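You operate a simulated robot arm through the tools that you are given. There is no shell and no other tool. Be economical: measure what you need, move in short steps, check, and stop when the job is done.

The job below is to be done with a simulated two-armed robot. You get a single attempt, and the scene is never put back.

JOB
Take the green brush and put it on top of the yellow coating block. Open the vice-end door, put the green gauge on the upper shelf of the blue cabinet, vice end, then shut the door. Take the black sanding block and put it on the flange of the red housing. Fetch the grey rag from the tool shelf of the ring stand and set it on top of the black case. Put the blue torque driver in the wooden box. Shut the table-end door. Any order will do.

Only the result counts: the job must be done as asked and must still hold three seconds after the hand-in. Knocking over, shifting, dropping, spilling or breaking anything else fails it.

ROBOT AND FRAMES
Two 7-joint arms with fingered hands on one trunk, on a base that drives. Base frame: it is fixed to the floor where the robot stands at the start and does not move with it; the origin is under the middle of the robot, x ahead of it, y to its left, z up. Lengths are in m, angles in rad, forces in N, time in s.
The left shoulder is at the start at [0.047, 0.104, 1.084], the right one opposite. With the tool pointing down near the work surface each hand reaches from about 0.1 to 0.34 m from the robot's upright axis, wherever it stands, measured 20 degrees to its own side. Places, roughly: black case (24x20x11 cm) [4.7, 3, 0.5]; black sanding block [0.75, -0.5, 0.75]; blue torque driver [3, 1.75, 1]; flange of the red housing (16x16 cm) [-1.38, -0.16, 0.88]; green brush (2x2x13 cm) [0.5, 0.1, 0.8]; green gauge [0.75, -0.5, 0.75]; grey rag (10x6x3 cm) [2.2, 1.8, 0.9]; table-end door [0.3, -0.4, 0.4]; upper shelf of the blue cabinet, vice end [0.8, -1.3, 0.4]; vice-end door [0.6, -1.3, 0.4]; wooden box (19x38x17 cm) [1.1, 0, 0.8]; yellow coating block [0.75, -1, 0.75]. Payload 2.4 kg a hand.
The TCP of each hand is the grasp point between the finger pads, 0.017 m short of the fingertips. In the tool frame z runs along the fingers and y along their closing line. The gripper opens to 0.088 m. The gripper's body begins 0.047 m behind the TCP. The gripper is a hand of 2 fingers: y runs from the thumb to the fingers, the wrist lies at [0, 0, -0.165] in the tool frame, and closing takes about 1.5 s.
Orientation is that of the tool frame in the base frame, as [roll, pitch, yaw] about the fixed x, y, z axes, in that order (R = Rz(yaw) Ry(pitch) Rx(roll)). With the fingers straight down and closing along the base's y, the tool's x points along the base's -x, its y along +y and its z along -z.

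CONTROLS
- The arms move only by the tool servo_tool. It takes "left_increments", "right_increments" or both (then of equal length, played together; a hand with none holds still); each is a list of rows, each an object (a shift or turn left out is 0, a gripper value left out holds the last) with "xyz": the shift along the tool's x, y, z in m, a list of three; "dr": the turn, a rotation vector about the tool's x, y, z in rad, a list of three. In form: [{"xyz": [x, y, z], "dr": [ax, ay, az]}, ...]. A call has 1 to 8 rows; each row shifts and turns the commanded pose from where the row before left it, along the tool's axes as they then stand. "left_grip" and "right_grip" are, for a hand that has rows, the closure, from 0 (fully open) to 1 (shut), set as the call begins (left out, the last holds). A row lasts 0.2 s, in which the tool goes at most 0.05 m and 0.15 rad; a call with a longer step from one row to the next is refused whole, and so is a gripper value outside its range. Where a pose cannot be reached the arm comes as near as it can. A force on the tool above 40 N (or 10 N above the force at the start of the call, whichever is more), or a blocked arm, ends the call early, and 0.2 s more pass. Each finger travels about 0.153 m/s and halts on what it meets, pressing with about 31 N; the grip force reading is that of the motor and also rises with nothing between the fingers. The clock runs only during rows and for 0.2 s after the last one: add rows that do not move to give the fingers time. It gives the time, the measured TCP pose, the force on the tool (base axes), the opening and the grip force at its end, in the units of the frame above (readings bear some noise), with the torque about the TCP (base axes, N m) and any sound that the robot's microphone picked up.
- Cameras (640 x 400 px; columns grow to the right, rows downward): "scene" is now at [0.1003, -0.0642, 0.9991]; the picture's right is [-0.70, -0.72, 0.00], its down [-0.18, 0.17, -0.97] and it looks along [0.69, -0.68, -0.25] (base axes); focal length 214 px, centre (320, 200). "left" rides on the left gripper at [-0.05, 0.003, -0.063] in its tool frame; the picture's right is [-0.06, -1.00, 0.00], its down [0.78, -0.05, -0.62] and it looks along [0.62, -0.04, 0.79] (tool axes); focal length 275 px, centre (320, 200). "right" rides on the right gripper at [0.05, 0.003, -0.063] in its tool frame; the picture's right is [-0.06, 1.00, 0.00], its down [-0.78, -0.05, -0.62] and it looks along [-0.62, -0.04, 0.79] (tool axes); focal length 275 px, centre (320, 200). There is no depth. A picture from a camera that has moved, and an enlarged one, comes with that camera's place and axes in the base frame and with its lens.
- get_image(camera): a new picture of that camera. No time passes.
- raise_lower(by): slides the trunk up (or, below 0, down) by that many m; the arms and the scene camera ride with it, the base frame stays. It gives what a move gives, with no picture.
- roll_base(legs): drives the robot by 1 to 6 legs, each [ahead, left, turn to the left] in m, m and rad, along the robot's own axes; the way and the turn of a leg run together, so that a leg with both is an arc; at most 1.5 m and 3.142 rad a leg. The arms and the cameras ride along, it lands a little off, and it stops where it bumps. It gives what a move gives.
- set_fingers(finger1, thumb_bend, hand): sets how far each is bent, from 0 (flat) to 1 (curled in); at 0.3 the hand is open as for a grip, at 0.7 the pads meet at the TCP. One left out holds its place. A second passes; each finger stops where it meets its share of the squeeze, and holds until it gets a number again. A gripper value or a shape takes the hand back. It gives what a move gives, with no picture; readings hold the bend of each and the force on the fingers (four entries, about 0 where the hand has none), thumb and palm.
- hand_shape(shape, hand): the hand has 2 fingers and takes this shape, open, in about a second: jaw (thumb against the fingers, like two jaws); tri (thumb and two fingers); tip (a fingertip pinch); poke (one finger out to press); point (the index stretched); flat (the hand flat); cup (the hand cupped); fist (a fist). The gripper value then closes the fingers along that shape, each until it touches; the sizes above hold for jaw. It gives what a move gives, with no picture.
- head_to(pan, tilt): turns the head with the scene camera to pan (to the left, within 1.047 rad either way) and tilt (down, from -0.506 to 1.204), counted from straight ahead of the robot. It gives what a move gives.
- zoom(camera, box): a new picture of the part [left, top, right, bottom] of that camera's present view, enlarged. No time passes.
- hand_in(): hands the job in; it is judged then, once.

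Go step by step. Nothing tells you exact positions but the pictures and the camera data: compare them with the known pose of the tool, close in by small moves and look again before you grip or let go. The budget is 196 turns and 172 pictures, counting those below and the enlarged ones. Unless the task says otherwise, let go and move clear before handing in.

The tools are called by a JSON object that holds its "name" and its "arguments". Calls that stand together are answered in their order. servo_tool: Moves the arms, as the interface text tells. Its arguments: {"type":"object","properties":{"left_increments":{"type":"array"},"left_grip":{"type":"number"},"right_increments":{"type":"array"},"right_grip":{"type":"number"}},"required":[]} The other tools are called the same way: raise_lower (by) slides the trunk up or down; hand_shape (shape, hand) gives the hand a shape; set_fingers (finger1, thumb_bend, hand) moves the fingers one by one; roll_base (legs) drives the base; head_to (pan, tilt) turns the head that bears the scene camera; get_image (camera) takes a picture; zoom (camera, box) takes an enlarged picture of a part of a camera's view; hand_in () hands the job in.

At the start:

```text
t: 0.0
left_position: [0.3541, -0.057, 1.0558]
left_orientation: [-3.141, -0.002, -3.142]
left_wrist_force: [-1.2, 0.1, -0.6]
left_moment: [0.0, -0.02, -0.02]
left_gripper_width: 0.088
left_finger_force: 0.1
left_shape: jaw
left_bend: [0.3, 0.3]
left_finger forces: [0.0, 0.1, 0.0, 0.0, 0.0, 0.0]
right_position: [0.2185, -0.3187, 1.0326]
right_orientation: [-3.141, 0.0, -3.139]
right_wrist_force: [0.1, 0.5, 0.5]
right_moment: [0.01, -0.02, -0.02]
right_gripper_width: 0.0877
right_finger_force: 0.0
right_shape: jaw
right_bend: [0.3, 0.3]
right_finger forces: [0.0, 0.0, 0.0, 0.0, 0.0, 0.2]
trunk travel left (down, up): [-0.315, 0.535]
robot x, y, heading: [-0.0014, 0.0031, 0.003]
head pan, tilt: [-0.819, -0.113]
```

scene: 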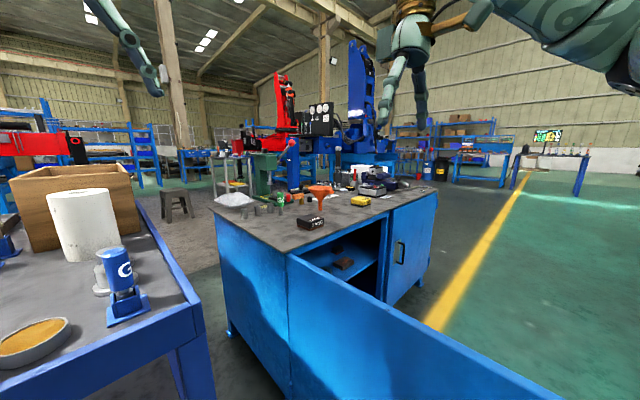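
right: 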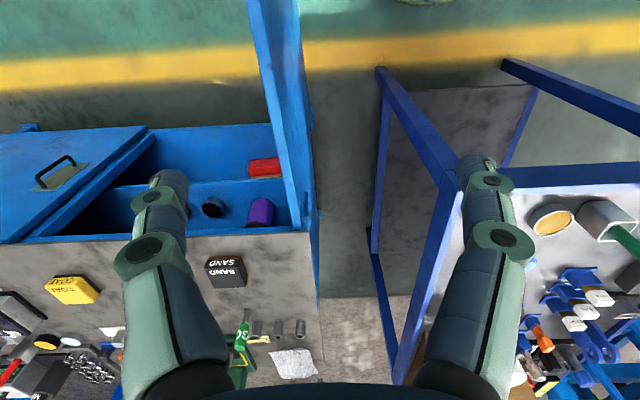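
left: 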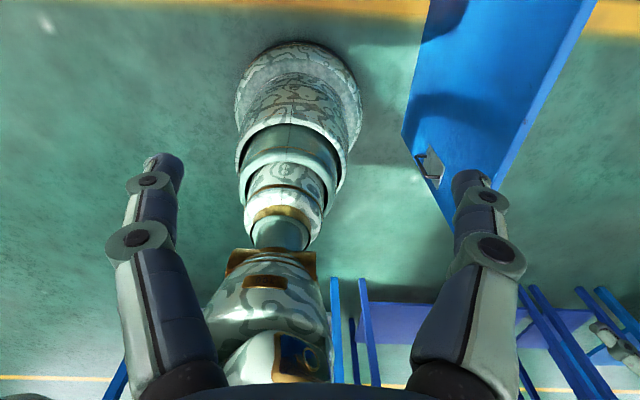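

I see the work table on the left and the blue cabinet with an open table-end door ahead to the right. First I look around to locate things.

{"name": "head_to", "arguments": {"pan": 0.0, "tilt": 0.6}}

{"name": "get_image", "arguments": {"camera": "scene"}}

{"name": "head_to", "arguments": {"pan": -0.9, "tilt": 0.5}}

{"name": "get_image", "arguments": {"camera": "scene"}}

{"name": "head_to", "arguments": {"pan": 0.6, "tilt": 0.1}}

{"name": "get_image", "arguments": {"camera": "scene"}}

```text
t: 1.1
left_position: [0.352, -0.0559, 1.0561]
left_orientation: [-3.141, 0.0, -3.142]
left_wrist_force: [-0.5, -0.8, -0.1]
left_moment: [0.01, 0.01, -0.01]
left_gripper_width: 0.0879
left_finger_force: 0.1
left_shape: jaw
left_bend: [0.3, 0.3]
left_finger forces: [0.0, 0.0, 0.0, 0.0, 0.0, 0.1]
right_position: [0.2189, -0.3179, 1.0338]
right_orientation: [-3.139, -0.001, -3.139]
right_wrist_force: [0.1, -0.4, -1.6]
right_moment: [-0.01, 0.0, -0.04]
right_gripper_width: 0.0877
right_finger_force: 0.0
right_shape: jaw
right_bend: [0.3, 0.3]
right_finger forces: [0.0, 0.0, 0.0, 0.1, 0.1, 0.0]
trunk travel left (down, up): [-0.315, 0.535]
robot x, y, heading: [-0.0009, -0.0002, 0.003]
head pan, tilt: [0.0, 0.6]
```

```text
168 pictures are left
camera scene: at [0.1219, 0.0009, 0.967], right [0.0, -1.0, 0.0], down [-0.56, 0.0, -0.83], along [0.83, 0.0, -0.56], focal length 214 px, centre (320, 200)
```

scene: 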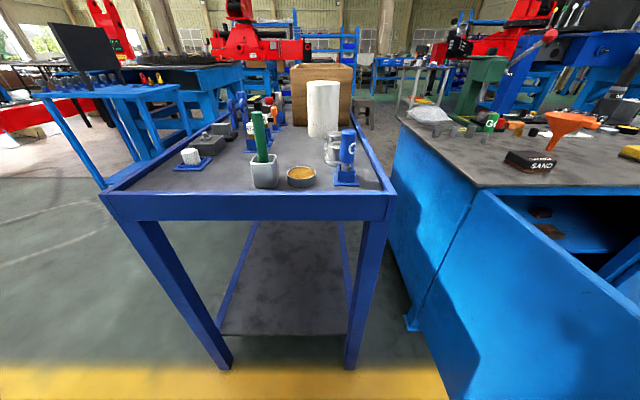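

```text
t: 2.4
left_position: [0.3512, -0.0573, 1.0574]
left_orientation: [3.141, 0.0, -3.142]
left_wrist_force: [0.4, 0.0, -0.1]
left_moment: [0.04, 0.01, -0.02]
left_gripper_width: 0.0878
left_finger_force: 0.1
left_shape: jaw
left_bend: [0.3, 0.3]
left_finger forces: [0.0, 0.1, 0.0, 0.1, 0.1, 0.1]
right_position: [0.2181, -0.3183, 1.0339]
right_orientation: [-3.14, 0.0, -3.141]
right_wrist_force: [-0.2, 0.4, -0.1]
right_moment: [-0.02, 0.01, 0.0]
right_gripper_width: 0.0879
right_finger_force: 0.2
right_shape: jaw
right_bend: [0.3, 0.3]
right_finger forces: [0.0, 0.0, 0.1, 0.1, 0.0, 0.0]
trunk travel left (down, up): [-0.315, 0.535]
robot x, y, heading: [-0.0039, 0.0034, -0.002]
head pan, tilt: [-0.901, 0.499]
```

```text
167 pictures are left
camera scene: at [0.0901, -0.0703, 0.976], right [-0.78, -0.62, 0.0], down [-0.3, 0.38, -0.88], along [0.55, -0.69, -0.48], focal length 214 px, centre (320, 200)
```

scene: 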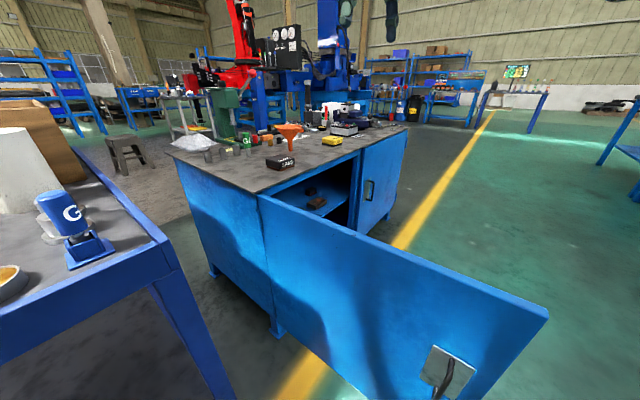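

```text
t: 4.0
left_position: [0.3524, -0.0574, 1.056]
left_orientation: [3.141, 0.0, 3.141]
left_wrist_force: [0.0, -0.2, -0.3]
left_moment: [-0.01, 0.02, 0.01]
left_gripper_width: 0.088
left_finger_force: 0.0
left_shape: jaw
left_bend: [0.3, 0.3]
left_finger forces: [0.0, 0.1, 0.0, 0.0, 0.0, 0.0]
right_position: [0.2197, -0.3184, 1.0333]
right_orientation: [-3.139, 0.001, -3.14]
right_wrist_force: [-0.3, 0.2, -0.4]
right_moment: [0.03, -0.01, -0.04]
right_gripper_width: 0.0877
right_finger_force: 0.0
right_shape: jaw
right_bend: [0.3, 0.3]
right_finger forces: [0.0, 0.1, 0.1, 0.1, 0.0, 0.0]
trunk travel left (down, up): [-0.315, 0.535]
robot x, y, heading: [-0.0008, 0.0025, 0.0]
head pan, tilt: [0.6, 0.099]
```

```text
166 pictures are left
camera scene: at [0.1161, 0.0442, 1.0032], right [0.46, -0.89, 0.0], down [-0.18, -0.09, -0.98], along [0.87, 0.45, -0.21], focal length 214 px, centre (320, 200)
```

scene: 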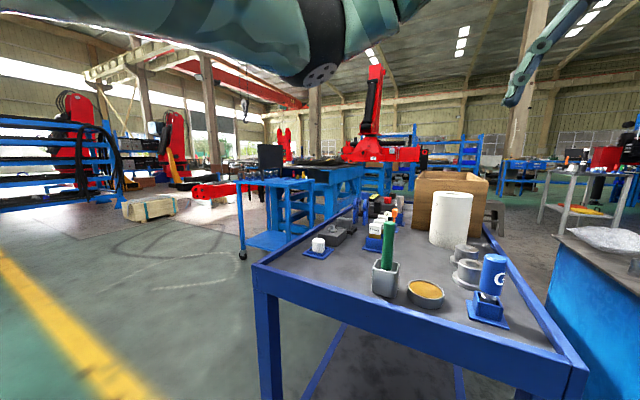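

Brush stands in a grey cup at about (0.5, 0.1). I check the base footprint and closer views of the table and cabinet top.

{"name": "head_to", "arguments": {"pan": 0.0, "tilt": 1.2}}

{"name": "get_image", "arguments": {"camera": "scene"}}

{"name": "head_to", "arguments": {"pan": -0.7, "tilt": 0.3}}

{"name": "zoom", "arguments": {"camera": "scene", "box": [160, 80, 460, 280]}}

{"name": "zoom", "arguments": {"camera": "right", "box": [0, 120, 340, 390]}}

```text
t: 5.3
left_position: [0.3527, -0.0573, 1.0567]
left_orientation: [-3.141, -0.001, 3.142]
left_wrist_force: [1.2, 0.2, 0.6]
left_moment: [0.04, 0.0, -0.02]
left_gripper_width: 0.0876
left_finger_force: 0.1
left_shape: jaw
left_bend: [0.3, 0.3]
left_finger forces: [0.0, 0.1, 0.0, 0.1, 0.0, 0.0]
right_position: [0.219, -0.3185, 1.0336]
right_orientation: [-3.138, 0.002, -3.139]
right_wrist_force: [0.7, -0.1, -0.2]
right_moment: [0.02, -0.01, 0.0]
right_gripper_width: 0.0878
right_finger_force: 0.1
right_shape: jaw
right_bend: [0.3, 0.3]
right_finger forces: [0.0, 0.0, 0.0, 0.0, 0.0, 0.0]
trunk travel left (down, up): [-0.315, 0.535]
robot x, y, heading: [0.0007, -0.0024, 0.002]
head pan, tilt: [0.0, 1.201]
```

```text
165 pictures are left
camera scene: at [0.0895, 0.001, 0.9223], right [0.0, -1.0, 0.0], down [-0.93, 0.0, -0.36], along [0.36, 0.0, -0.93], focal length 214 px, centre (320, 200)
```

scene: 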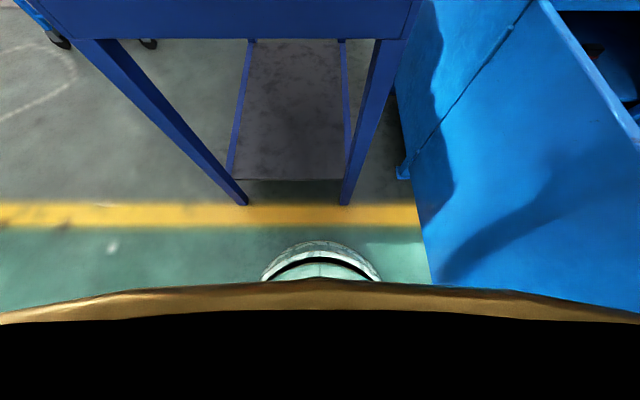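

```text
t: 6.5
left_position: [0.3524, -0.0563, 1.0569]
left_orientation: [-3.141, 0.001, 3.141]
left_wrist_force: [0.4, -0.2, 0.0]
left_moment: [-0.02, 0.0, 0.03]
left_gripper_width: 0.0878
left_finger_force: 0.0
left_shape: jaw
left_bend: [0.3, 0.3]
left_finger forces: [0.0, 0.0, 0.0, 0.0, 0.1, 0.0]
right_position: [0.2182, -0.3183, 1.0325]
right_orientation: [-3.141, 0.0, -3.14]
right_wrist_force: [-0.3, -0.7, -0.3]
right_moment: [-0.02, 0.0, 0.02]
right_gripper_width: 0.0879
right_finger_force: 0.1
right_shape: jaw
right_bend: [0.3, 0.3]
right_finger forces: [0.0, 0.0, 0.0, 0.0, 0.0, 0.0]
trunk travel left (down, up): [-0.315, 0.535]
robot x, y, heading: [-0.0, -0.0006, -0.0]
head pan, tilt: [-0.7, 0.3]
```

```text
2.00 times, centred on (310, 180) of scene
camera zoom: at [0.1049, -0.0591, 0.9943], right [-0.64, -0.77, 0.0], down [-0.23, 0.19, -0.95], along [0.73, -0.61, -0.3], focal length 429 px, centre (340, 240)
```

zoom: 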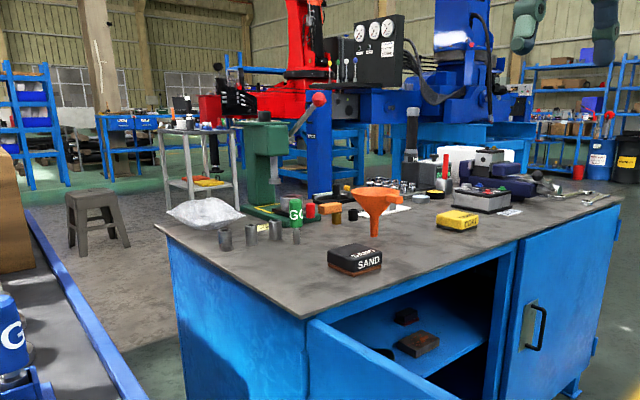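

```text
1.48 times, centred on (170, 255) of right
camera zoom: at [0.1679, -0.3163, 1.0975], right [0.06, 1.0, 0.0], down [0.78, -0.05, 0.62], along [0.62, -0.04, -0.79], focal length 408 px, centre (542, 118)
```

zoom: 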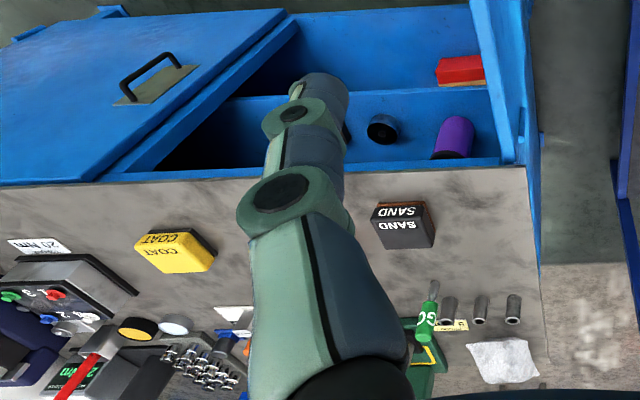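

Base front is about 0.23 m from the axis; cabinet top spans x 0.5–1.1, y −0.35 to −1.43. I test the left arm's reach while turning the tool to point ahead for the brush.

{"name": "servo_tool", "arguments": {"left_increments": [{"xyz": [-0.04, 0.03, 0], "dr": [0, -0.14, 0]}, {"xyz": [0, 0.04, 0], "dr": [0, -0.14, 0]}, {"xyz": [0, 0.04, 0], "dr": [0, -0.14, 0]}, {"xyz": [0, 0.04, 0], "dr": [0, -0.14, 0]}, {"xyz": [0, 0, 0], "dr": [0, -0.14, 0]}, {"dr": [0, -0.14, 0]}, {"dr": [0, -0.14, 0]}, {"dr": [0, -0.14, 0]}]}}

{"name": "servo_tool", "arguments": {"left_increments": [{"dr": [0, -0.15, 0]}, {"dr": [0, -0.15, 0]}, {"dr": [0, -0.15, 0]}, {"xyz": [0, 0, 0.04]}, {"xyz": [0, 0, 0.05]}, {"xyz": [0, 0, 0.05]}, {"xyz": [0, 0, 0.05]}, {"xyz": [0, 0, 0.05]}]}}

{"name": "get_image", "arguments": {"camera": "left"}}

```text
t: 8.3
left_position: [0.3921, 0.0932, 1.0569]
left_orientation: [-3.141, 1.12, 3.141]
left_wrist_force: [-0.1, -0.8, 0.3]
left_moment: [0.01, 0.01, 0.0]
left_gripper_width: 0.088
left_finger_force: 0.0
left_shape: jaw
left_bend: [0.3, 0.3]
left_finger forces: [0.1, 0.0, 0.0, 0.1, 0.0, 0.0]
right_position: [0.2185, -0.3194, 1.033]
right_orientation: [-3.141, -0.001, -3.14]
right_wrist_force: [-0.4, 0.7, 0.0]
right_moment: [-0.04, 0.0, 0.01]
right_gripper_width: 0.0879
right_finger_force: 0.1
right_shape: jaw
right_bend: [0.3, 0.3]
right_finger forces: [0.0, 0.0, 0.0, 0.0, 0.0, 0.0]
trunk travel left (down, up): [-0.315, 0.535]
robot x, y, heading: [0.0013, 0.0003, 0.003]
head pan, tilt: [-0.7, 0.3]
```

```text
t: 10.1
left_position: [0.6419, 0.0585, 1.0725]
left_orientation: [3.074, 1.564, 3.076]
left_wrist_force: [-0.2, -0.3, -0.2]
left_moment: [0.01, 0.0, -0.02]
left_gripper_width: 0.0877
left_finger_force: 0.1
left_shape: jaw
left_bend: [0.3, 0.3]
left_finger forces: [0.0, 0.0, 0.1, 0.0, 0.0, 0.1]
left hand out of reach, approached as far as the arm can: row 1, 2, 4, 5, 6, 8
right_position: [0.2181, -0.3189, 1.0342]
right_orientation: [-3.139, 0.0, -3.141]
right_wrist_force: [0.6, 0.0, 0.9]
right_moment: [-0.01, 0.04, 0.02]
right_gripper_width: 0.0878
right_finger_force: 0.0
right_shape: jaw
right_bend: [0.3, 0.3]
right_finger forces: [0.0, 0.0, 0.0, 0.1, 0.0, 0.1]
trunk travel left (down, up): [-0.315, 0.535]
robot x, y, heading: [0.0008, 0.0002, 0.0]
head pan, tilt: [-0.7, 0.3]
```

```text
162 pictures are left
camera left: at [0.579, 0.0612, 1.1219], right [0.01, -1.0, 0.06], down [-0.62, -0.05, -0.78], along [0.78, -0.03, -0.62], focal length 275 px, centre (320, 200)
```

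left: 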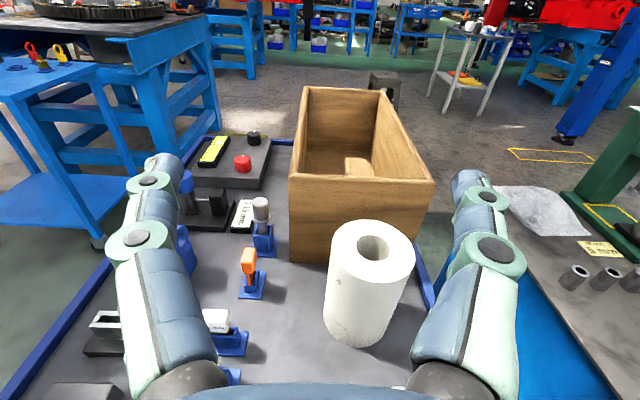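

The left arm reaches about 0.65 m ahead with a level tool. I draw it back and measure the brush.

{"name": "servo_tool", "arguments": {"left_increments": [{"xyz": [0, 0.04, -0.05]}, {"xyz": [0, 0, -0.05]}, {"xyz": [0, 0, -0.05]}, {"xyz": [0, 0, -0.05]}, {"xyz": [0, 0, -0.05]}, {"xyz": [0.04, 0, 0]}, {"xyz": [0.04, 0, 0]}]}}

{"name": "head_to", "arguments": {"pan": 0.2, "tilt": 0.4}}

{"name": "zoom", "arguments": {"camera": "scene", "box": [200, 100, 440, 250]}}

{"name": "get_image", "arguments": {"camera": "left"}}

```text
refused: row 1 steps farther than a row can; nothing moved
```

```text
t: 11.3
left_position: [0.641, 0.0572, 1.0735]
left_orientation: [3.105, 1.564, 3.113]
left_wrist_force: [0.8, 0.2, -0.1]
left_moment: [0.0, -0.01, 0.0]
left_gripper_width: 0.0881
left_finger_force: 0.0
left_shape: jaw
left_bend: [0.3, 0.3]
left_finger forces: [0.1, 0.0, 0.0, 0.0, 0.0, 0.0]
right_position: [0.2186, -0.3179, 1.0345]
right_orientation: [-3.14, 0.0, -3.141]
right_wrist_force: [-0.5, -1.3, 0.3]
right_moment: [0.0, -0.01, 0.01]
right_gripper_width: 0.0882
right_finger_force: 0.1
right_shape: jaw
right_bend: [0.3, 0.3]
right_finger forces: [0.0, 0.1, 0.1, 0.0, 0.0, 0.1]
trunk travel left (down, up): [-0.315, 0.535]
robot x, y, heading: [0.002, 0.0026, -0.0]
head pan, tilt: [0.201, 0.4]
```

```text
2.67 times, centred on (320, 175) of scene
camera zoom: at [0.1243, 0.0194, 0.9851], right [0.2, -0.98, 0.0], down [-0.38, -0.08, -0.92], along [0.9, 0.18, -0.39], focal length 572 px, centre (320, 267)
```

zoom: 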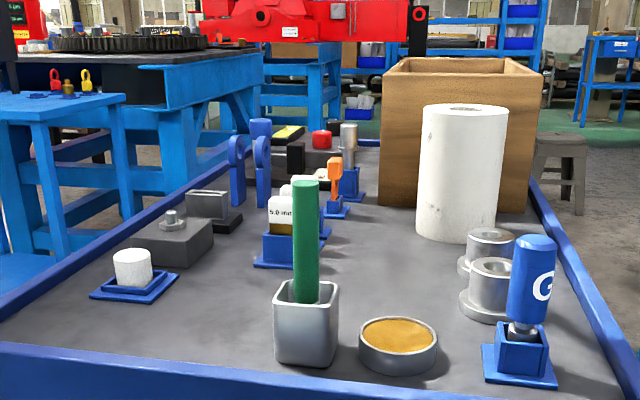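

```text
160 pictures are left
camera left: at [0.5783, 0.0613, 1.1224], right [0.01, -1.0, 0.06], down [-0.62, -0.05, -0.78], along [0.78, -0.03, -0.62], focal length 275 px, centre (320, 200)
```

left: 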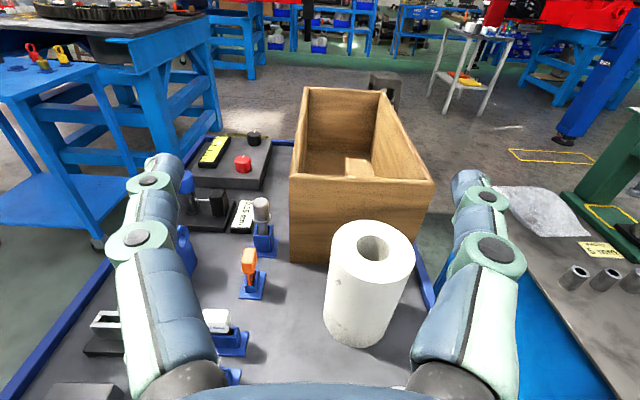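

I retract in legal steps and triangulate the brush.

{"name": "servo_tool", "arguments": {"left_increments": [{"xyz": [0, 0, -0.05]}, {"xyz": [0, 0.04, 0]}, {"xyz": [0, 0, -0.05]}, {"xyz": [0, 0, -0.05]}, {"xyz": [0, 0, -0.05]}, {"xyz": [0, 0, -0.05]}, {"xyz": [0, 0, 0]}]}}

{"name": "get_image", "arguments": {"camera": "left"}}

{"name": "get_image", "arguments": {"camera": "scene"}}

```text
t: 12.9
left_position: [0.402, 0.0714, 1.0903]
left_orientation: [2.959, 1.568, 2.96]
left_wrist_force: [0.0, -0.4, 0.1]
left_moment: [-0.02, 0.01, 0.0]
left_gripper_width: 0.088
left_finger_force: 0.0
left_shape: jaw
left_bend: [0.3, 0.3]
left_finger forces: [0.1, 0.0, 0.0, 0.0, 0.0, 0.0]
left hand out of reach, approached as far as the arm can: row 2, 6
right_position: [0.2183, -0.3185, 1.0342]
right_orientation: [-3.14, 0.0, -3.142]
right_wrist_force: [-0.2, -0.9, 0.9]
right_moment: [0.04, 0.0, -0.01]
right_gripper_width: 0.088
right_finger_force: 0.0
right_shape: jaw
right_bend: [0.3, 0.3]
right_finger forces: [0.0, 0.0, 0.0, 0.1, 0.0, 0.0]
trunk travel left (down, up): [-0.315, 0.535]
robot x, y, heading: [-0.0018, -0.0033, 0.002]
head pan, tilt: [0.201, 0.4]
```

```text
159 pictures are left
camera left: at [0.3388, 0.0737, 1.139], right [0.0, -1.0, 0.06], down [-0.62, -0.05, -0.78], along [0.78, -0.04, -0.62], focal length 275 px, centre (320, 200)
```

left: 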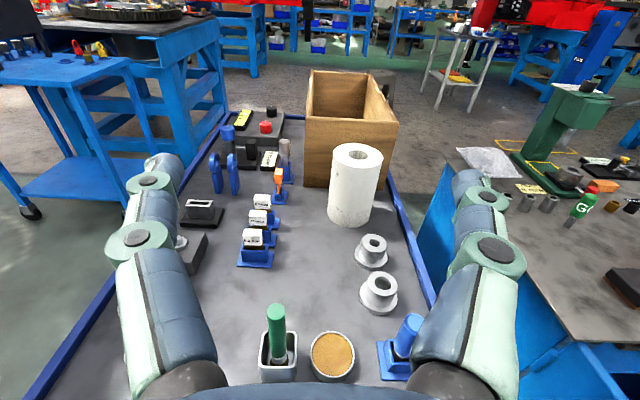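

```text
158 pictures are left
camera scene: at [0.1242, 0.0196, 0.9851], right [0.2, -0.98, 0.0], down [-0.38, -0.08, -0.92], along [0.9, 0.18, -0.39], focal length 214 px, centre (320, 200)
```

scene: 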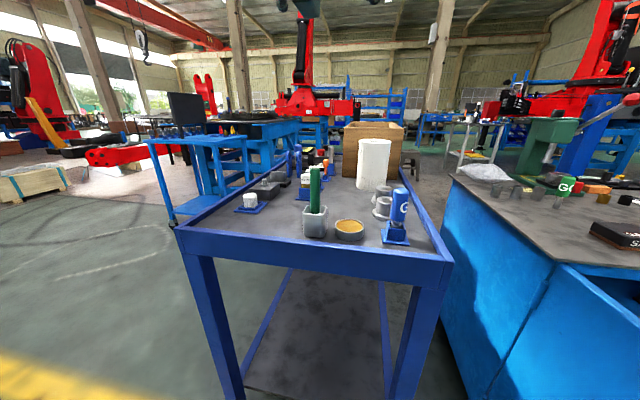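

The brush top is at about (0.479, 0.10, 0.891). I lower the left hand in front of it.

{"name": "servo_tool", "arguments": {"left_increments": [{"xyz": [0.0, 0.0, -0.04]}, {"xyz": [0.05, 0, 0]}, {"xyz": [0.05, 0, 0]}, {"xyz": [0.05, 0, 0]}, {"xyz": [0.05, 0, 0]}, {"xyz": [0.025, 0, 0]}, {"xyz": [0, 0.028, 0]}, {}]}}

{"name": "get_image", "arguments": {"camera": "left"}}

{"name": "get_image", "arguments": {"camera": "scene"}}

```text
t: 14.7
left_position: [0.3916, 0.0117, 0.9129]
left_orientation: [3.117, 1.567, 3.12]
left_wrist_force: [-0.6, 0.5, 0.3]
left_moment: [-0.01, 0.01, 0.01]
left_gripper_width: 0.0879
left_finger_force: 0.0
left_shape: jaw
left_bend: [0.3, 0.3]
left_finger forces: [0.0, 0.1, 0.0, 0.0, 0.0, 0.0]
left hand out of reach, approached as far as the arm can: row 1, 4, 5, 6, 7
right_position: [0.2188, -0.3185, 1.0331]
right_orientation: [-3.139, -0.001, -3.14]
right_wrist_force: [-0.1, 0.0, -0.4]
right_moment: [-0.01, 0.01, 0.02]
right_gripper_width: 0.0881
right_finger_force: 0.1
right_shape: jaw
right_bend: [0.3, 0.3]
right_finger forces: [0.0, 0.0, 0.0, 0.0, 0.1, 0.0]
trunk travel left (down, up): [-0.315, 0.535]
robot x, y, heading: [0.0028, 0.0032, 0.004]
head pan, tilt: [0.201, 0.4]
```

```text
157 pictures are left
camera left: at [0.329, 0.0152, 0.9632], right [0.0, -1.0, 0.06], down [-0.62, -0.05, -0.78], along [0.78, -0.04, -0.62], focal length 275 px, centre (320, 200)
```

left: 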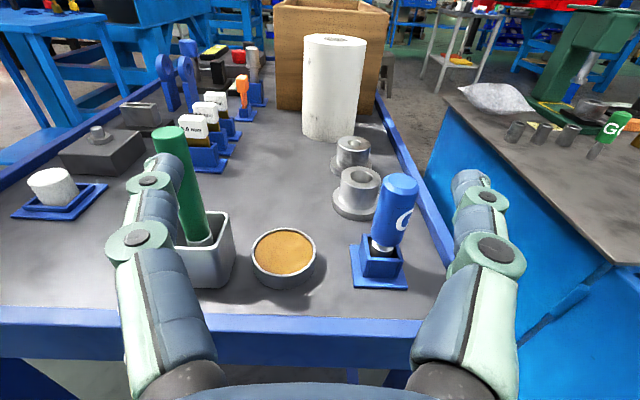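

```text
156 pictures are left
camera scene: at [0.1242, 0.0195, 0.9851], right [0.2, -0.98, 0.0], down [-0.38, -0.08, -0.92], along [0.9, 0.18, -0.39], focal length 214 px, centre (320, 200)
```

scene: 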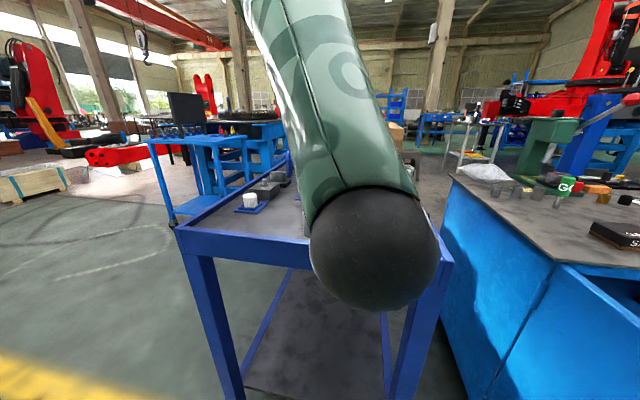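

The arm is too folded there. I back the robot up 0.25 m, lower the trunk, and then bring the hand to the brush height.

{"name": "roll_base", "arguments": {"legs": [[-0.25, 0, 0]]}}

{"name": "raise_lower", "arguments": {"by": -0.2}}

{"name": "servo_tool", "arguments": {"left_increments": [{"xyz": [0, 0, 0.05]}, {"xyz": [0, 0, 0.05]}, {"xyz": [0, 0.045, 0]}, {"xyz": [0, 0.045, 0]}, {"xyz": [-0.05, 0, 0]}, {"xyz": [-0.05, 0, 0]}, {"xyz": [-0.04, 0, 0]}, {}]}}

{"name": "get_image", "arguments": {"camera": "left"}}

```text
t: 16.5
left_position: [0.1443, 0.0142, 0.9131]
left_orientation: [3.091, 1.566, 3.103]
left_wrist_force: [0.8, -0.2, 0.1]
left_moment: [0.03, 0.01, 0.02]
left_gripper_width: 0.0878
left_finger_force: 0.0
left_shape: jaw
left_bend: [0.3, 0.3]
left_finger forces: [0.0, 0.0, 0.1, 0.0, 0.0, 0.0]
right_position: [-0.0268, -0.3176, 1.0341]
right_orientation: [-3.14, -0.001, -3.132]
right_wrist_force: [-0.2, 0.0, -0.7]
right_moment: [0.03, 0.0, 0.0]
right_gripper_width: 0.088
right_finger_force: 0.0
right_shape: jaw
right_bend: [0.3, 0.3]
right_finger forces: [0.0, 0.0, 0.0, 0.1, 0.0, 0.1]
trunk travel left (down, up): [-0.315, 0.535]
robot x, y, heading: [-0.2511, -0.0033, 0.007]
head pan, tilt: [0.201, 0.4]
```

```text
t: 18.7
left_position: [0.1518, 0.013, 0.6632]
left_orientation: [3.136, 1.417, -3.135]
left_wrist_force: [0.4, 0.5, -1.6]
left_moment: [-0.01, -0.03, -0.02]
left_gripper_width: 0.0879
left_finger_force: 0.1
left_shape: jaw
left_bend: [0.3, 0.3]
left_finger forces: [0.1, 0.1, 0.0, 0.0, 0.0, 0.0]
right_position: [-0.0272, -0.3184, 0.8339]
right_orientation: [-3.139, -0.001, -3.133]
right_wrist_force: [-0.1, -0.9, -0.7]
right_moment: [0.0, 0.01, -0.01]
right_gripper_width: 0.0879
right_finger_force: 0.1
right_shape: jaw
right_bend: [0.3, 0.3]
right_finger forces: [0.1, 0.0, 0.0, 0.0, 0.0, 0.0]
trunk travel left (down, up): [-0.115, 0.735]
robot x, y, heading: [-0.2491, -0.0012, 0.011]
head pan, tilt: [0.201, 0.4]
```

```text
t: 20.5
left_position: [0.2529, 0.0258, 0.8423]
left_orientation: [3.134, 1.416, -3.137]
left_wrist_force: [-0.3, -0.9, 0.4]
left_moment: [0.0, -0.02, 0.0]
left_gripper_width: 0.0881
left_finger_force: 0.1
left_shape: jaw
left_bend: [0.3, 0.3]
left_finger forces: [0.0, 0.1, 0.0, 0.1, 0.0, 0.1]
left hand out of reach, approached as far as the arm can: row 1, 2, 3, 4
right_position: [-0.0276, -0.3181, 0.8338]
right_orientation: [-3.14, -0.001, -3.134]
right_wrist_force: [-0.3, -0.7, 0.5]
right_moment: [-0.01, -0.01, -0.01]
right_gripper_width: 0.0878
right_finger_force: 0.1
right_shape: jaw
right_bend: [0.3, 0.3]
right_finger forces: [0.1, 0.0, 0.1, 0.0, 0.0, 0.0]
trunk travel left (down, up): [-0.115, 0.735]
robot x, y, heading: [-0.248, 0.0002, 0.007]
head pan, tilt: [0.201, 0.4]
```

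```text
155 pictures are left
camera left: at [0.1992, 0.0293, 0.8998], right [0.02, -1.0, 0.06], down [-0.73, -0.06, -0.68], along [0.68, -0.03, -0.73], focal length 275 px, centre (320, 200)
```

left: 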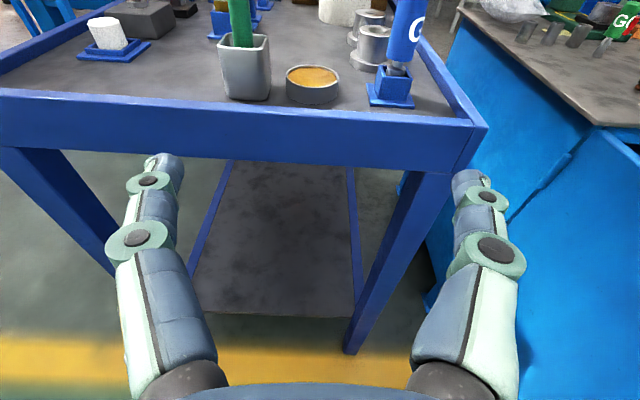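

I level the tool, align y to the brush, and raise it a bit.

{"name": "servo_tool", "arguments": {"left_increments": [{"dr": [0, -0.145, 0]}, {"xyz": [0, 0.038, 0]}, {"xyz": [0, 0.037, 0]}, {"xyz": [-0.025, 0, 0]}, {}]}}

{"name": "get_image", "arguments": {"camera": "left"}}

```text
t: 21.7
left_position: [0.2501, 0.0721, 0.8741]
left_orientation: [3.056, 1.559, 3.07]
left_wrist_force: [-0.4, -1.0, -1.0]
left_moment: [0.01, 0.0, 0.0]
left_gripper_width: 0.088
left_finger_force: 0.2
left_shape: jaw
left_bend: [0.3, 0.3]
left_finger forces: [0.0, 0.0, 0.1, 0.0, 0.1, 0.0]
left hand out of reach, approached as far as the arm can: row 3
right_position: [-0.0273, -0.3167, 0.8339]
right_orientation: [3.141, 0.001, -3.132]
right_wrist_force: [0.5, 0.9, -0.8]
right_moment: [0.01, 0.01, -0.02]
right_gripper_width: 0.0881
right_finger_force: 0.0
right_shape: jaw
right_bend: [0.3, 0.3]
right_finger forces: [0.1, 0.0, 0.0, 0.1, 0.0, 0.0]
trunk travel left (down, up): [-0.115, 0.735]
robot x, y, heading: [-0.248, 0.0001, 0.004]
head pan, tilt: [0.201, 0.4]
```

```text
154 pictures are left
camera left: at [0.1871, 0.0754, 0.9235], right [0.01, -1.0, 0.06], down [-0.63, -0.06, -0.78], along [0.78, -0.03, -0.63], focal length 275 px, centre (320, 200)
```

left: 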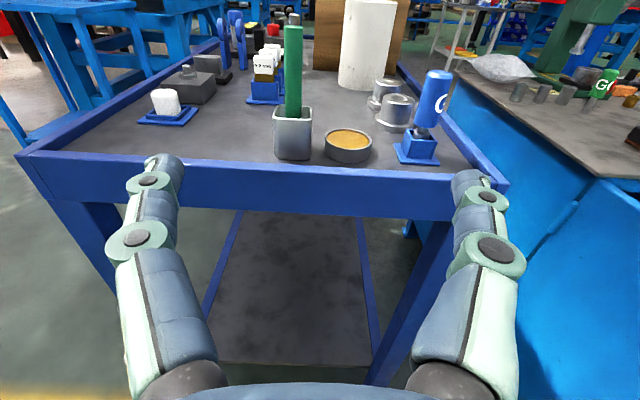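

Only y is limited, so I let the base do the aligning: 0.12 ahead and 0.028 left.

{"name": "roll_base", "arguments": {"legs": [[0.12, 0.028, 0]]}}

{"name": "get_image", "arguments": {"camera": "left"}}

```text
t: 22.9
left_position: [0.3684, 0.1021, 0.8739]
left_orientation: [3.056, 1.56, 3.069]
left_wrist_force: [-0.2, 0.3, -0.2]
left_moment: [-0.02, 0.0, -0.01]
left_gripper_width: 0.0879
left_finger_force: 0.1
left_shape: jaw
left_bend: [0.3, 0.3]
left_finger forces: [0.0, 0.1, 0.1, 0.0, 0.1, 0.0]
right_position: [0.0927, -0.2889, 0.8336]
right_orientation: [-3.14, -0.001, -3.132]
right_wrist_force: [0.3, -0.1, 0.4]
right_moment: [0.04, -0.01, 0.0]
right_gripper_width: 0.0878
right_finger_force: 0.2
right_shape: jaw
right_bend: [0.3, 0.3]
right_finger forces: [0.1, 0.0, 0.0, 0.0, 0.1, 0.0]
trunk travel left (down, up): [-0.115, 0.735]
robot x, y, heading: [-0.1287, 0.0285, 0.007]
head pan, tilt: [0.201, 0.4]
```

```text
153 pictures are left
camera left: at [0.3063, 0.1047, 0.9234], right [0.01, -1.0, 0.06], down [-0.63, -0.06, -0.78], along [0.78, -0.03, -0.63], focal length 275 px, centre (320, 200)
```

left: 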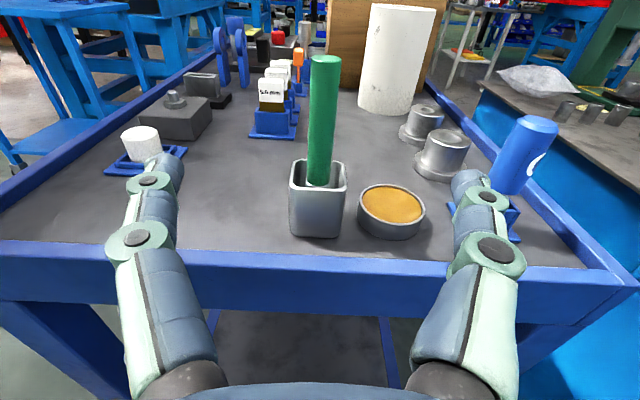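

The brush is centred. I move forward onto it and close.

{"name": "servo_tool", "arguments": {"left_increments": [{"xyz": [0.005, 0, 0.04]}, {"xyz": [0.004, 0, 0.04]}, {"xyz": [0, 0, 0.03]}, {}]}}

{"name": "get_image", "arguments": {"camera": "left"}}

```text
t: 23.9
left_position: [0.4769, 0.0944, 0.8676]
left_orientation: [3.058, 1.554, 3.076]
left_wrist_force: [-0.3, -0.2, -1.1]
left_moment: [0.0, 0.0, 0.02]
left_gripper_width: 0.0878
left_finger_force: 0.1
left_shape: jaw
left_bend: [0.3, 0.3]
left_finger forces: [0.0, 0.0, 0.0, 0.0, 0.0, 0.0]
left hand out of reach, approached as far as the arm can: row 2, 3
right_position: [0.091, -0.2883, 0.833]
right_orientation: [-3.14, -0.002, -3.133]
right_wrist_force: [-0.7, 0.8, -0.1]
right_moment: [-0.02, -0.02, 0.02]
right_gripper_width: 0.0879
right_finger_force: 0.1
right_shape: jaw
right_bend: [0.3, 0.3]
right_finger forces: [0.0, 0.0, 0.1, 0.1, 0.0, 0.0]
trunk travel left (down, up): [-0.115, 0.735]
robot x, y, heading: [-0.1265, 0.0294, 0.009]
head pan, tilt: [0.201, 0.4]
```

```text
152 pictures are left
camera left: at [0.4149, 0.0979, 0.9185], right [0.02, -1.0, 0.06], down [-0.63, -0.06, -0.77], along [0.78, -0.02, -0.63], focal length 275 px, centre (320, 200)
```

left: 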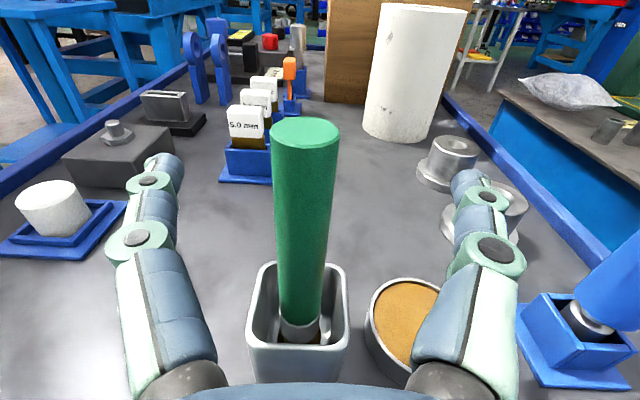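

The brush is between the fingers. I close and lift.

{"name": "servo_tool", "arguments": {"left_increments": [{}, {}, {}, {}, {}, {}, {}], "left_grip": 1.0}}

{"name": "raise_lower", "arguments": {"by": 0.13}}

{"name": "get_image", "arguments": {"camera": "left"}}

```text
t: 25.5
left_position: [0.4768, 0.0959, 0.8683]
left_orientation: [3.079, 1.554, 3.096]
left_wrist_force: [-0.3, 0.4, -0.2]
left_moment: [0.0, -0.01, -0.01]
left_gripper_width: 0.0002
left_finger_force: 31.0
left_shape: jaw
left_bend: [0.62, 0.72]
left_finger forces: [0.0, 0.1, 0.0, 0.0, 0.0, 0.1]
right_position: [0.0913, -0.2883, 0.8325]
right_orientation: [-3.14, -0.001, -3.133]
right_wrist_force: [0.0, 0.1, -0.5]
right_moment: [0.01, -0.03, -0.01]
right_gripper_width: 0.0885
right_finger_force: 0.1
right_shape: jaw
right_bend: [0.3, 0.3]
right_finger forces: [0.0, 0.1, 0.0, 0.0, 0.1, 0.0]
trunk travel left (down, up): [-0.115, 0.735]
robot x, y, heading: [-0.1303, 0.0252, 0.013]
head pan, tilt: [0.201, 0.4]
```

```text
t: 27.1
left_position: [0.471, 0.0931, 1.0139]
left_orientation: [0.081, 1.56, 0.097]
left_wrist_force: [0.8, 0.7, 0.5]
left_moment: [-0.02, 0.0, 0.02]
left_gripper_width: 0.0
left_finger_force: 31.0
left_shape: jaw
left_bend: [0.62, 0.72]
left_finger forces: [0.1, 0.0, 0.0, 0.1, 0.1, 0.1]
right_position: [0.0921, -0.2884, 0.9646]
right_orientation: [-3.14, -0.003, -3.132]
right_wrist_force: [-0.5, 0.8, 0.2]
right_moment: [0.0, 0.02, 0.0]
right_gripper_width: 0.0879
right_finger_force: 0.1
right_shape: jaw
right_bend: [0.3, 0.3]
right_finger forces: [0.0, 0.1, 0.0, 0.0, 0.1, 0.0]
trunk travel left (down, up): [-0.245, 0.605]
robot x, y, heading: [-0.1303, 0.0279, 0.011]
head pan, tilt: [0.201, 0.4]
```

```text
151 pictures are left
camera left: at [0.4079, 0.0963, 1.0629], right [0.02, -1.0, 0.06], down [-0.61, -0.06, -0.79], along [0.79, -0.02, -0.61], focal length 275 px, centre (320, 200)
```

left: 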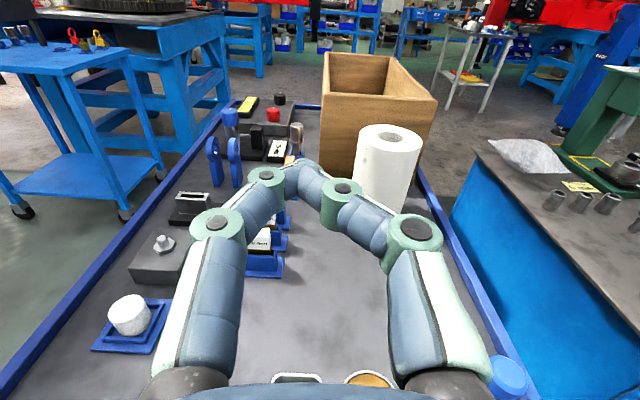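

The grip came up empty. I look where the brush is now.

{"name": "servo_tool", "arguments": {"left_increments": [{"xyz": [0, 0, -0.05]}, {"xyz": [0, 0, -0.05]}, {"xyz": [0, 0, -0.02]}]}}

{"name": "get_image", "arguments": {"camera": "left"}}

{"name": "get_image", "arguments": {"camera": "scene"}}

```text
t: 27.9
left_position: [0.3497, 0.0917, 1.0155]
left_orientation: [0.092, 1.559, 0.111]
left_wrist_force: [-0.1, -0.1, -1.2]
left_moment: [0.01, -0.03, -0.01]
left_gripper_width: 0.0
left_finger_force: 30.6
left_shape: jaw
left_bend: [0.62, 0.72]
left_finger forces: [0.1, 0.0, 0.1, 0.0, 0.1, 0.0]
right_position: [0.0919, -0.2883, 0.9635]
right_orientation: [-3.14, -0.001, -3.134]
right_wrist_force: [0.0, -0.1, -0.1]
right_moment: [-0.02, 0.01, 0.01]
right_gripper_width: 0.0881
right_finger_force: 0.1
right_shape: jaw
right_bend: [0.3, 0.3]
right_finger forces: [0.0, 0.1, 0.0, 0.0, 0.0, 0.0]
trunk travel left (down, up): [-0.245, 0.605]
robot x, y, heading: [-0.1294, 0.0286, 0.008]
head pan, tilt: [0.201, 0.4]
```

```text
150 pictures are left
camera left: at [0.286, 0.0943, 1.0635], right [0.02, -1.0, 0.06], down [-0.61, -0.06, -0.79], along [0.79, -0.02, -0.61], focal length 275 px, centre (320, 200)
```

left: 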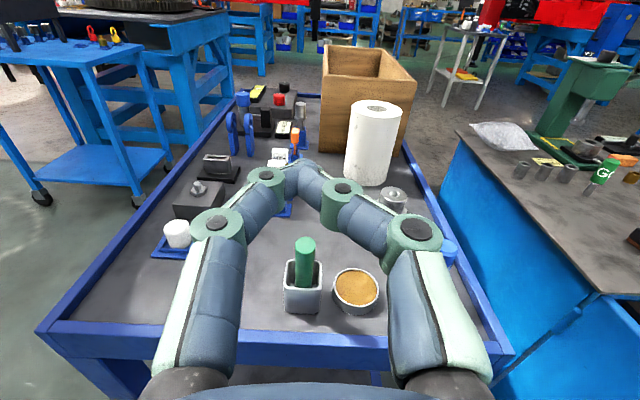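

```text
149 pictures are left
camera scene: at [-0.0019, 0.0488, 0.9151], right [0.21, -0.98, 0.0], down [-0.38, -0.08, -0.92], along [0.9, 0.19, -0.39], focal length 214 px, centre (320, 200)
```

scene: 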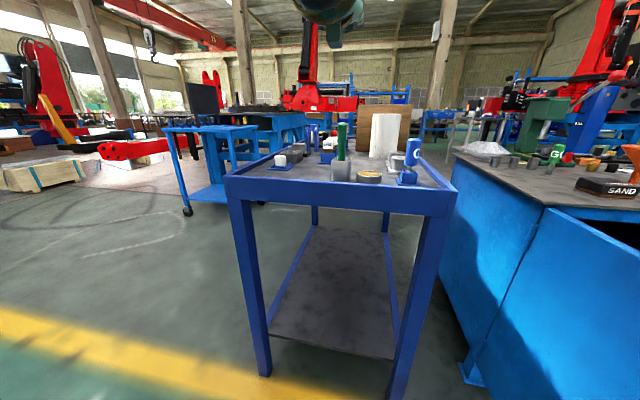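

The brush is still in its cup, seemingly leaning a bit toward me: the fingers closed in front of it. I check its pose closely.

{"name": "servo_tool", "arguments": {"left_increments": [{}, {}, {}, {}, {}], "left_grip": 0.0}}

{"name": "raise_lower", "arguments": {"by": -0.13}}

{"name": "get_image", "arguments": {"camera": "left"}}

{"name": "zoom", "arguments": {"camera": "scene", "box": [260, 80, 420, 180]}}

```text
t: 29.1
left_position: [0.3499, 0.0911, 1.0146]
left_orientation: [0.066, 1.56, 0.085]
left_wrist_force: [0.7, -0.9, -0.1]
left_moment: [-0.01, 0.0, 0.0]
left_gripper_width: 0.0879
left_finger_force: 0.1
left_shape: jaw
left_bend: [0.3, 0.3]
left_finger forces: [0.0, 0.0, 0.0, 0.0, 0.0, 0.0]
right_position: [0.0926, -0.2887, 0.9627]
right_orientation: [-3.14, 0.0, -3.131]
right_wrist_force: [-1.0, -0.2, 0.3]
right_moment: [0.0, 0.01, 0.02]
right_gripper_width: 0.088
right_finger_force: 0.1
right_shape: jaw
right_bend: [0.3, 0.3]
right_finger forces: [0.0, 0.1, 0.1, 0.0, 0.1, 0.0]
trunk travel left (down, up): [-0.245, 0.605]
robot x, y, heading: [-0.1299, 0.0265, 0.008]
head pan, tilt: [0.201, 0.4]
```

```text
t: 30.7
left_position: [0.3504, 0.0907, 0.8841]
left_orientation: [0.063, 1.558, 0.083]
left_wrist_force: [0.1, 0.3, -0.3]
left_moment: [-0.01, 0.0, 0.03]
left_gripper_width: 0.0881
left_finger_force: 0.1
left_shape: jaw
left_bend: [0.3, 0.3]
left_finger forces: [0.0, 0.0, 0.0, 0.0, 0.1, 0.1]
right_position: [0.093, -0.2877, 0.8337]
right_orientation: [-3.14, 0.0, -3.134]
right_wrist_force: [0.4, -0.5, 0.3]
right_moment: [0.02, -0.01, -0.01]
right_gripper_width: 0.0881
right_finger_force: 0.1
right_shape: jaw
right_bend: [0.3, 0.3]
right_finger forces: [0.1, 0.1, 0.1, 0.0, 0.0, 0.0]
trunk travel left (down, up): [-0.115, 0.735]
robot x, y, heading: [-0.1296, 0.0258, 0.011]
head pan, tilt: [0.201, 0.4]
```

```text
148 pictures are left
camera left: at [0.2875, 0.094, 0.9322], right [0.02, -1.0, 0.06], down [-0.61, -0.06, -0.79], along [0.79, -0.02, -0.61], focal length 275 px, centre (320, 200)
```

left: 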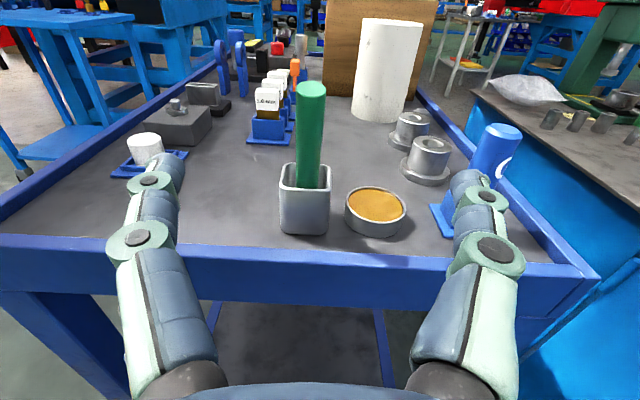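

```text
4.00 times, centred on (340, 130) of scene
camera zoom: at [0.0044, 0.0488, 0.7867], right [0.21, -0.98, 0.0], down [-0.38, -0.08, -0.92], along [0.9, 0.19, -0.39], focal length 858 px, centre (240, 480)
```

zoom: 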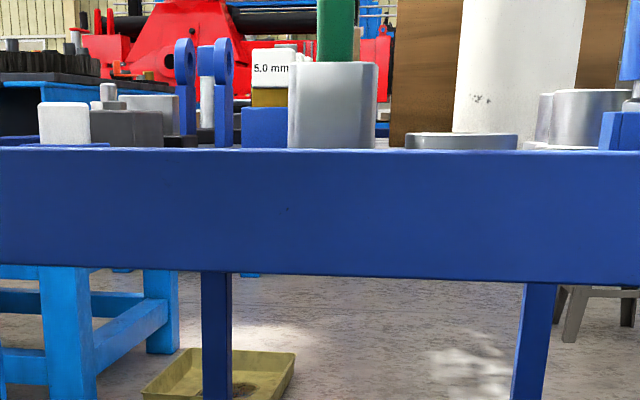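

The brush leans slightly toward me (axis x≈0.463 at grip height). I approach a bit shorter so the pads rather than the finger cavity take it.

{"name": "servo_tool", "arguments": {"left_increments": [{"xyz": [0.016, 0.006, 0.03]}, {"xyz": [0, 0, 0.04]}, {"xyz": [0, 0, 0.036]}, {}]}}

{"name": "get_image", "arguments": {"camera": "left"}}

```text
t: 31.7
left_position: [0.4562, 0.0946, 0.8722]
left_orientation: [0.142, 1.565, 0.166]
left_wrist_force: [1.0, 0.3, 1.7]
left_moment: [-0.03, 0.01, -0.05]
left_gripper_width: 0.0881
left_finger_force: 0.1
left_shape: jaw
left_bend: [0.3, 0.3]
left_finger forces: [0.0, 0.0, 0.0, 0.0, 0.0, 0.0]
left hand out of reach, approached as far as the arm can: row 3
right_position: [0.0941, -0.2893, 0.8316]
right_orientation: [-3.14, 0.001, -3.134]
right_wrist_force: [0.2, 0.2, -0.4]
right_moment: [0.0, 0.02, -0.02]
right_gripper_width: 0.0879
right_finger_force: 0.0
right_shape: jaw
right_bend: [0.3, 0.3]
right_finger forces: [0.1, 0.0, 0.0, 0.0, 0.0, 0.0]
trunk travel left (down, up): [-0.115, 0.735]
robot x, y, heading: [-0.1312, 0.0274, 0.007]
head pan, tilt: [0.201, 0.4]
```

```text
146 pictures are left
camera left: at [0.392, 0.097, 0.9201], right [0.02, -1.0, 0.06], down [-0.61, -0.06, -0.79], along [0.79, -0.02, -0.61], focal length 275 px, centre (320, 200)
```

left: 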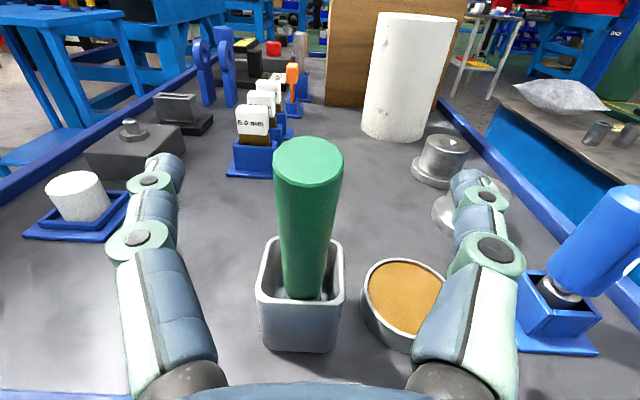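

The brush axis is right at the TCP; I back off 1.2 cm so it sits on the pads, then close.

{"name": "servo_tool", "arguments": {"left_increments": [{"xyz": [0.003, 0, -0.012]}, {}]}}

{"name": "servo_tool", "arguments": {"left_increments": [{}, {}, {}, {}, {}, {}, {}], "left_grip": 1.0}}

{"name": "get_image", "arguments": {"camera": "left"}}

```text
t: 32.3
left_position: [0.4433, 0.094, 0.8677]
left_orientation: [0.038, 1.563, 0.062]
left_wrist_force: [0.0, -0.3, -0.7]
left_moment: [-0.01, 0.02, -0.01]
left_gripper_width: 0.088
left_finger_force: 0.1
left_shape: jaw
left_bend: [0.3, 0.3]
left_finger forces: [0.0, 0.0, 0.1, 0.0, 0.1, 0.1]
right_position: [0.0923, -0.2887, 0.8336]
right_orientation: [-3.14, 0.0, -3.134]
right_wrist_force: [-0.6, 0.9, -0.3]
right_moment: [-0.03, -0.05, -0.01]
right_gripper_width: 0.0879
right_finger_force: 0.0
right_shape: jaw
right_bend: [0.3, 0.3]
right_finger forces: [0.0, 0.1, 0.1, 0.0, 0.0, 0.0]
trunk travel left (down, up): [-0.115, 0.735]
robot x, y, heading: [-0.1295, 0.0278, 0.008]
head pan, tilt: [0.201, 0.4]
```

```text
t: 33.9
left_position: [0.4436, 0.0952, 0.8697]
left_orientation: [0.073, 1.561, 0.093]
left_wrist_force: [0.0, -0.6, 0.0]
left_moment: [0.01, 0.02, 0.03]
left_gripper_width: 0.0132
left_finger_force: 30.6
left_shape: jaw
left_bend: [0.72, 0.7]
left_finger forces: [26.6, 0.0, 0.1, 0.1, 26.7, 0.0]
right_position: [0.0922, -0.2877, 0.8328]
right_orientation: [-3.14, 0.0, -3.132]
right_wrist_force: [-0.6, -0.4, 0.2]
right_moment: [-0.01, 0.01, -0.02]
right_gripper_width: 0.0879
right_finger_force: 0.1
right_shape: jaw
right_bend: [0.3, 0.3]
right_finger forces: [0.0, 0.0, 0.0, 0.0, 0.0, 0.1]
trunk travel left (down, up): [-0.115, 0.735]
robot x, y, heading: [-0.1286, 0.0278, 0.007]
head pan, tilt: [0.201, 0.4]
```

```text
145 pictures are left
camera left: at [0.3802, 0.0967, 0.9178], right [0.02, -1.0, 0.06], down [-0.61, -0.06, -0.79], along [0.79, -0.02, -0.61], focal length 275 px, centre (320, 200)
```

left: 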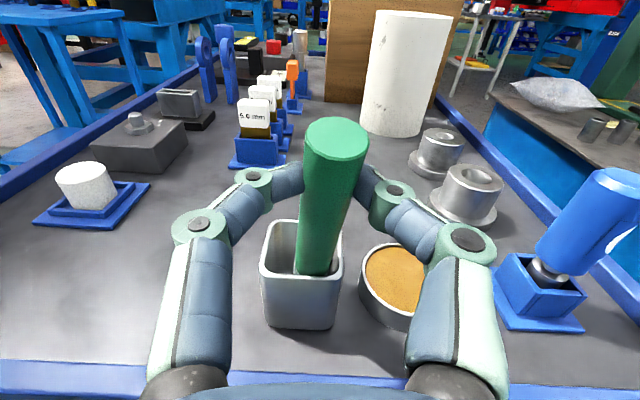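

Gripped (26 N on both). I lift with the trunk.

{"name": "raise_lower", "arguments": {"by": 0.16}}

{"name": "get_image", "arguments": {"camera": "left"}}

```text
t: 35.7
left_position: [0.4242, 0.0919, 1.0717]
left_orientation: [-0.007, 1.482, 0.017]
left_wrist_force: [0.4, -0.4, -0.7]
left_moment: [-0.02, -0.01, -0.02]
left_gripper_width: 0.0129
left_finger_force: 31.1
left_shape: jaw
left_bend: [0.72, 0.7]
left_finger forces: [26.6, 0.0, 0.0, 0.0, 26.7, 0.0]
right_position: [0.0922, -0.2887, 0.9937]
right_orientation: [-3.14, 0.001, -3.131]
right_wrist_force: [0.1, -0.2, -0.6]
right_moment: [-0.04, -0.01, 0.0]
right_gripper_width: 0.0878
right_finger_force: 0.1
right_shape: jaw
right_bend: [0.3, 0.3]
right_finger forces: [0.1, 0.1, 0.0, 0.0, 0.0, 0.0]
trunk travel left (down, up): [-0.275, 0.575]
robot x, y, heading: [-0.1311, 0.0284, 0.005]
head pan, tilt: [0.201, 0.4]
```

```text
144 pictures are left
camera left: at [0.3571, 0.095, 1.1148], right [0.02, -1.0, 0.06], down [-0.55, -0.06, -0.84], along [0.84, -0.02, -0.55], focal length 275 px, centre (320, 200)
```

left: 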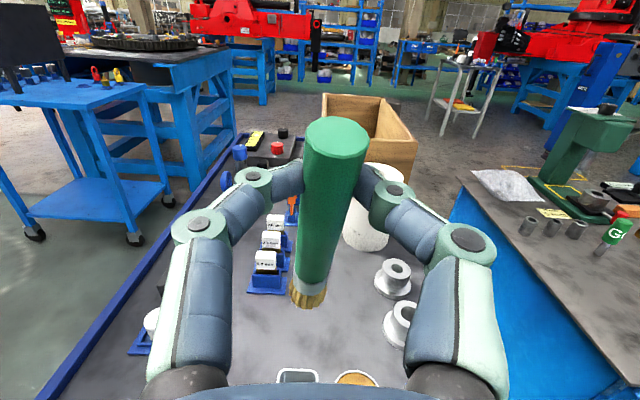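

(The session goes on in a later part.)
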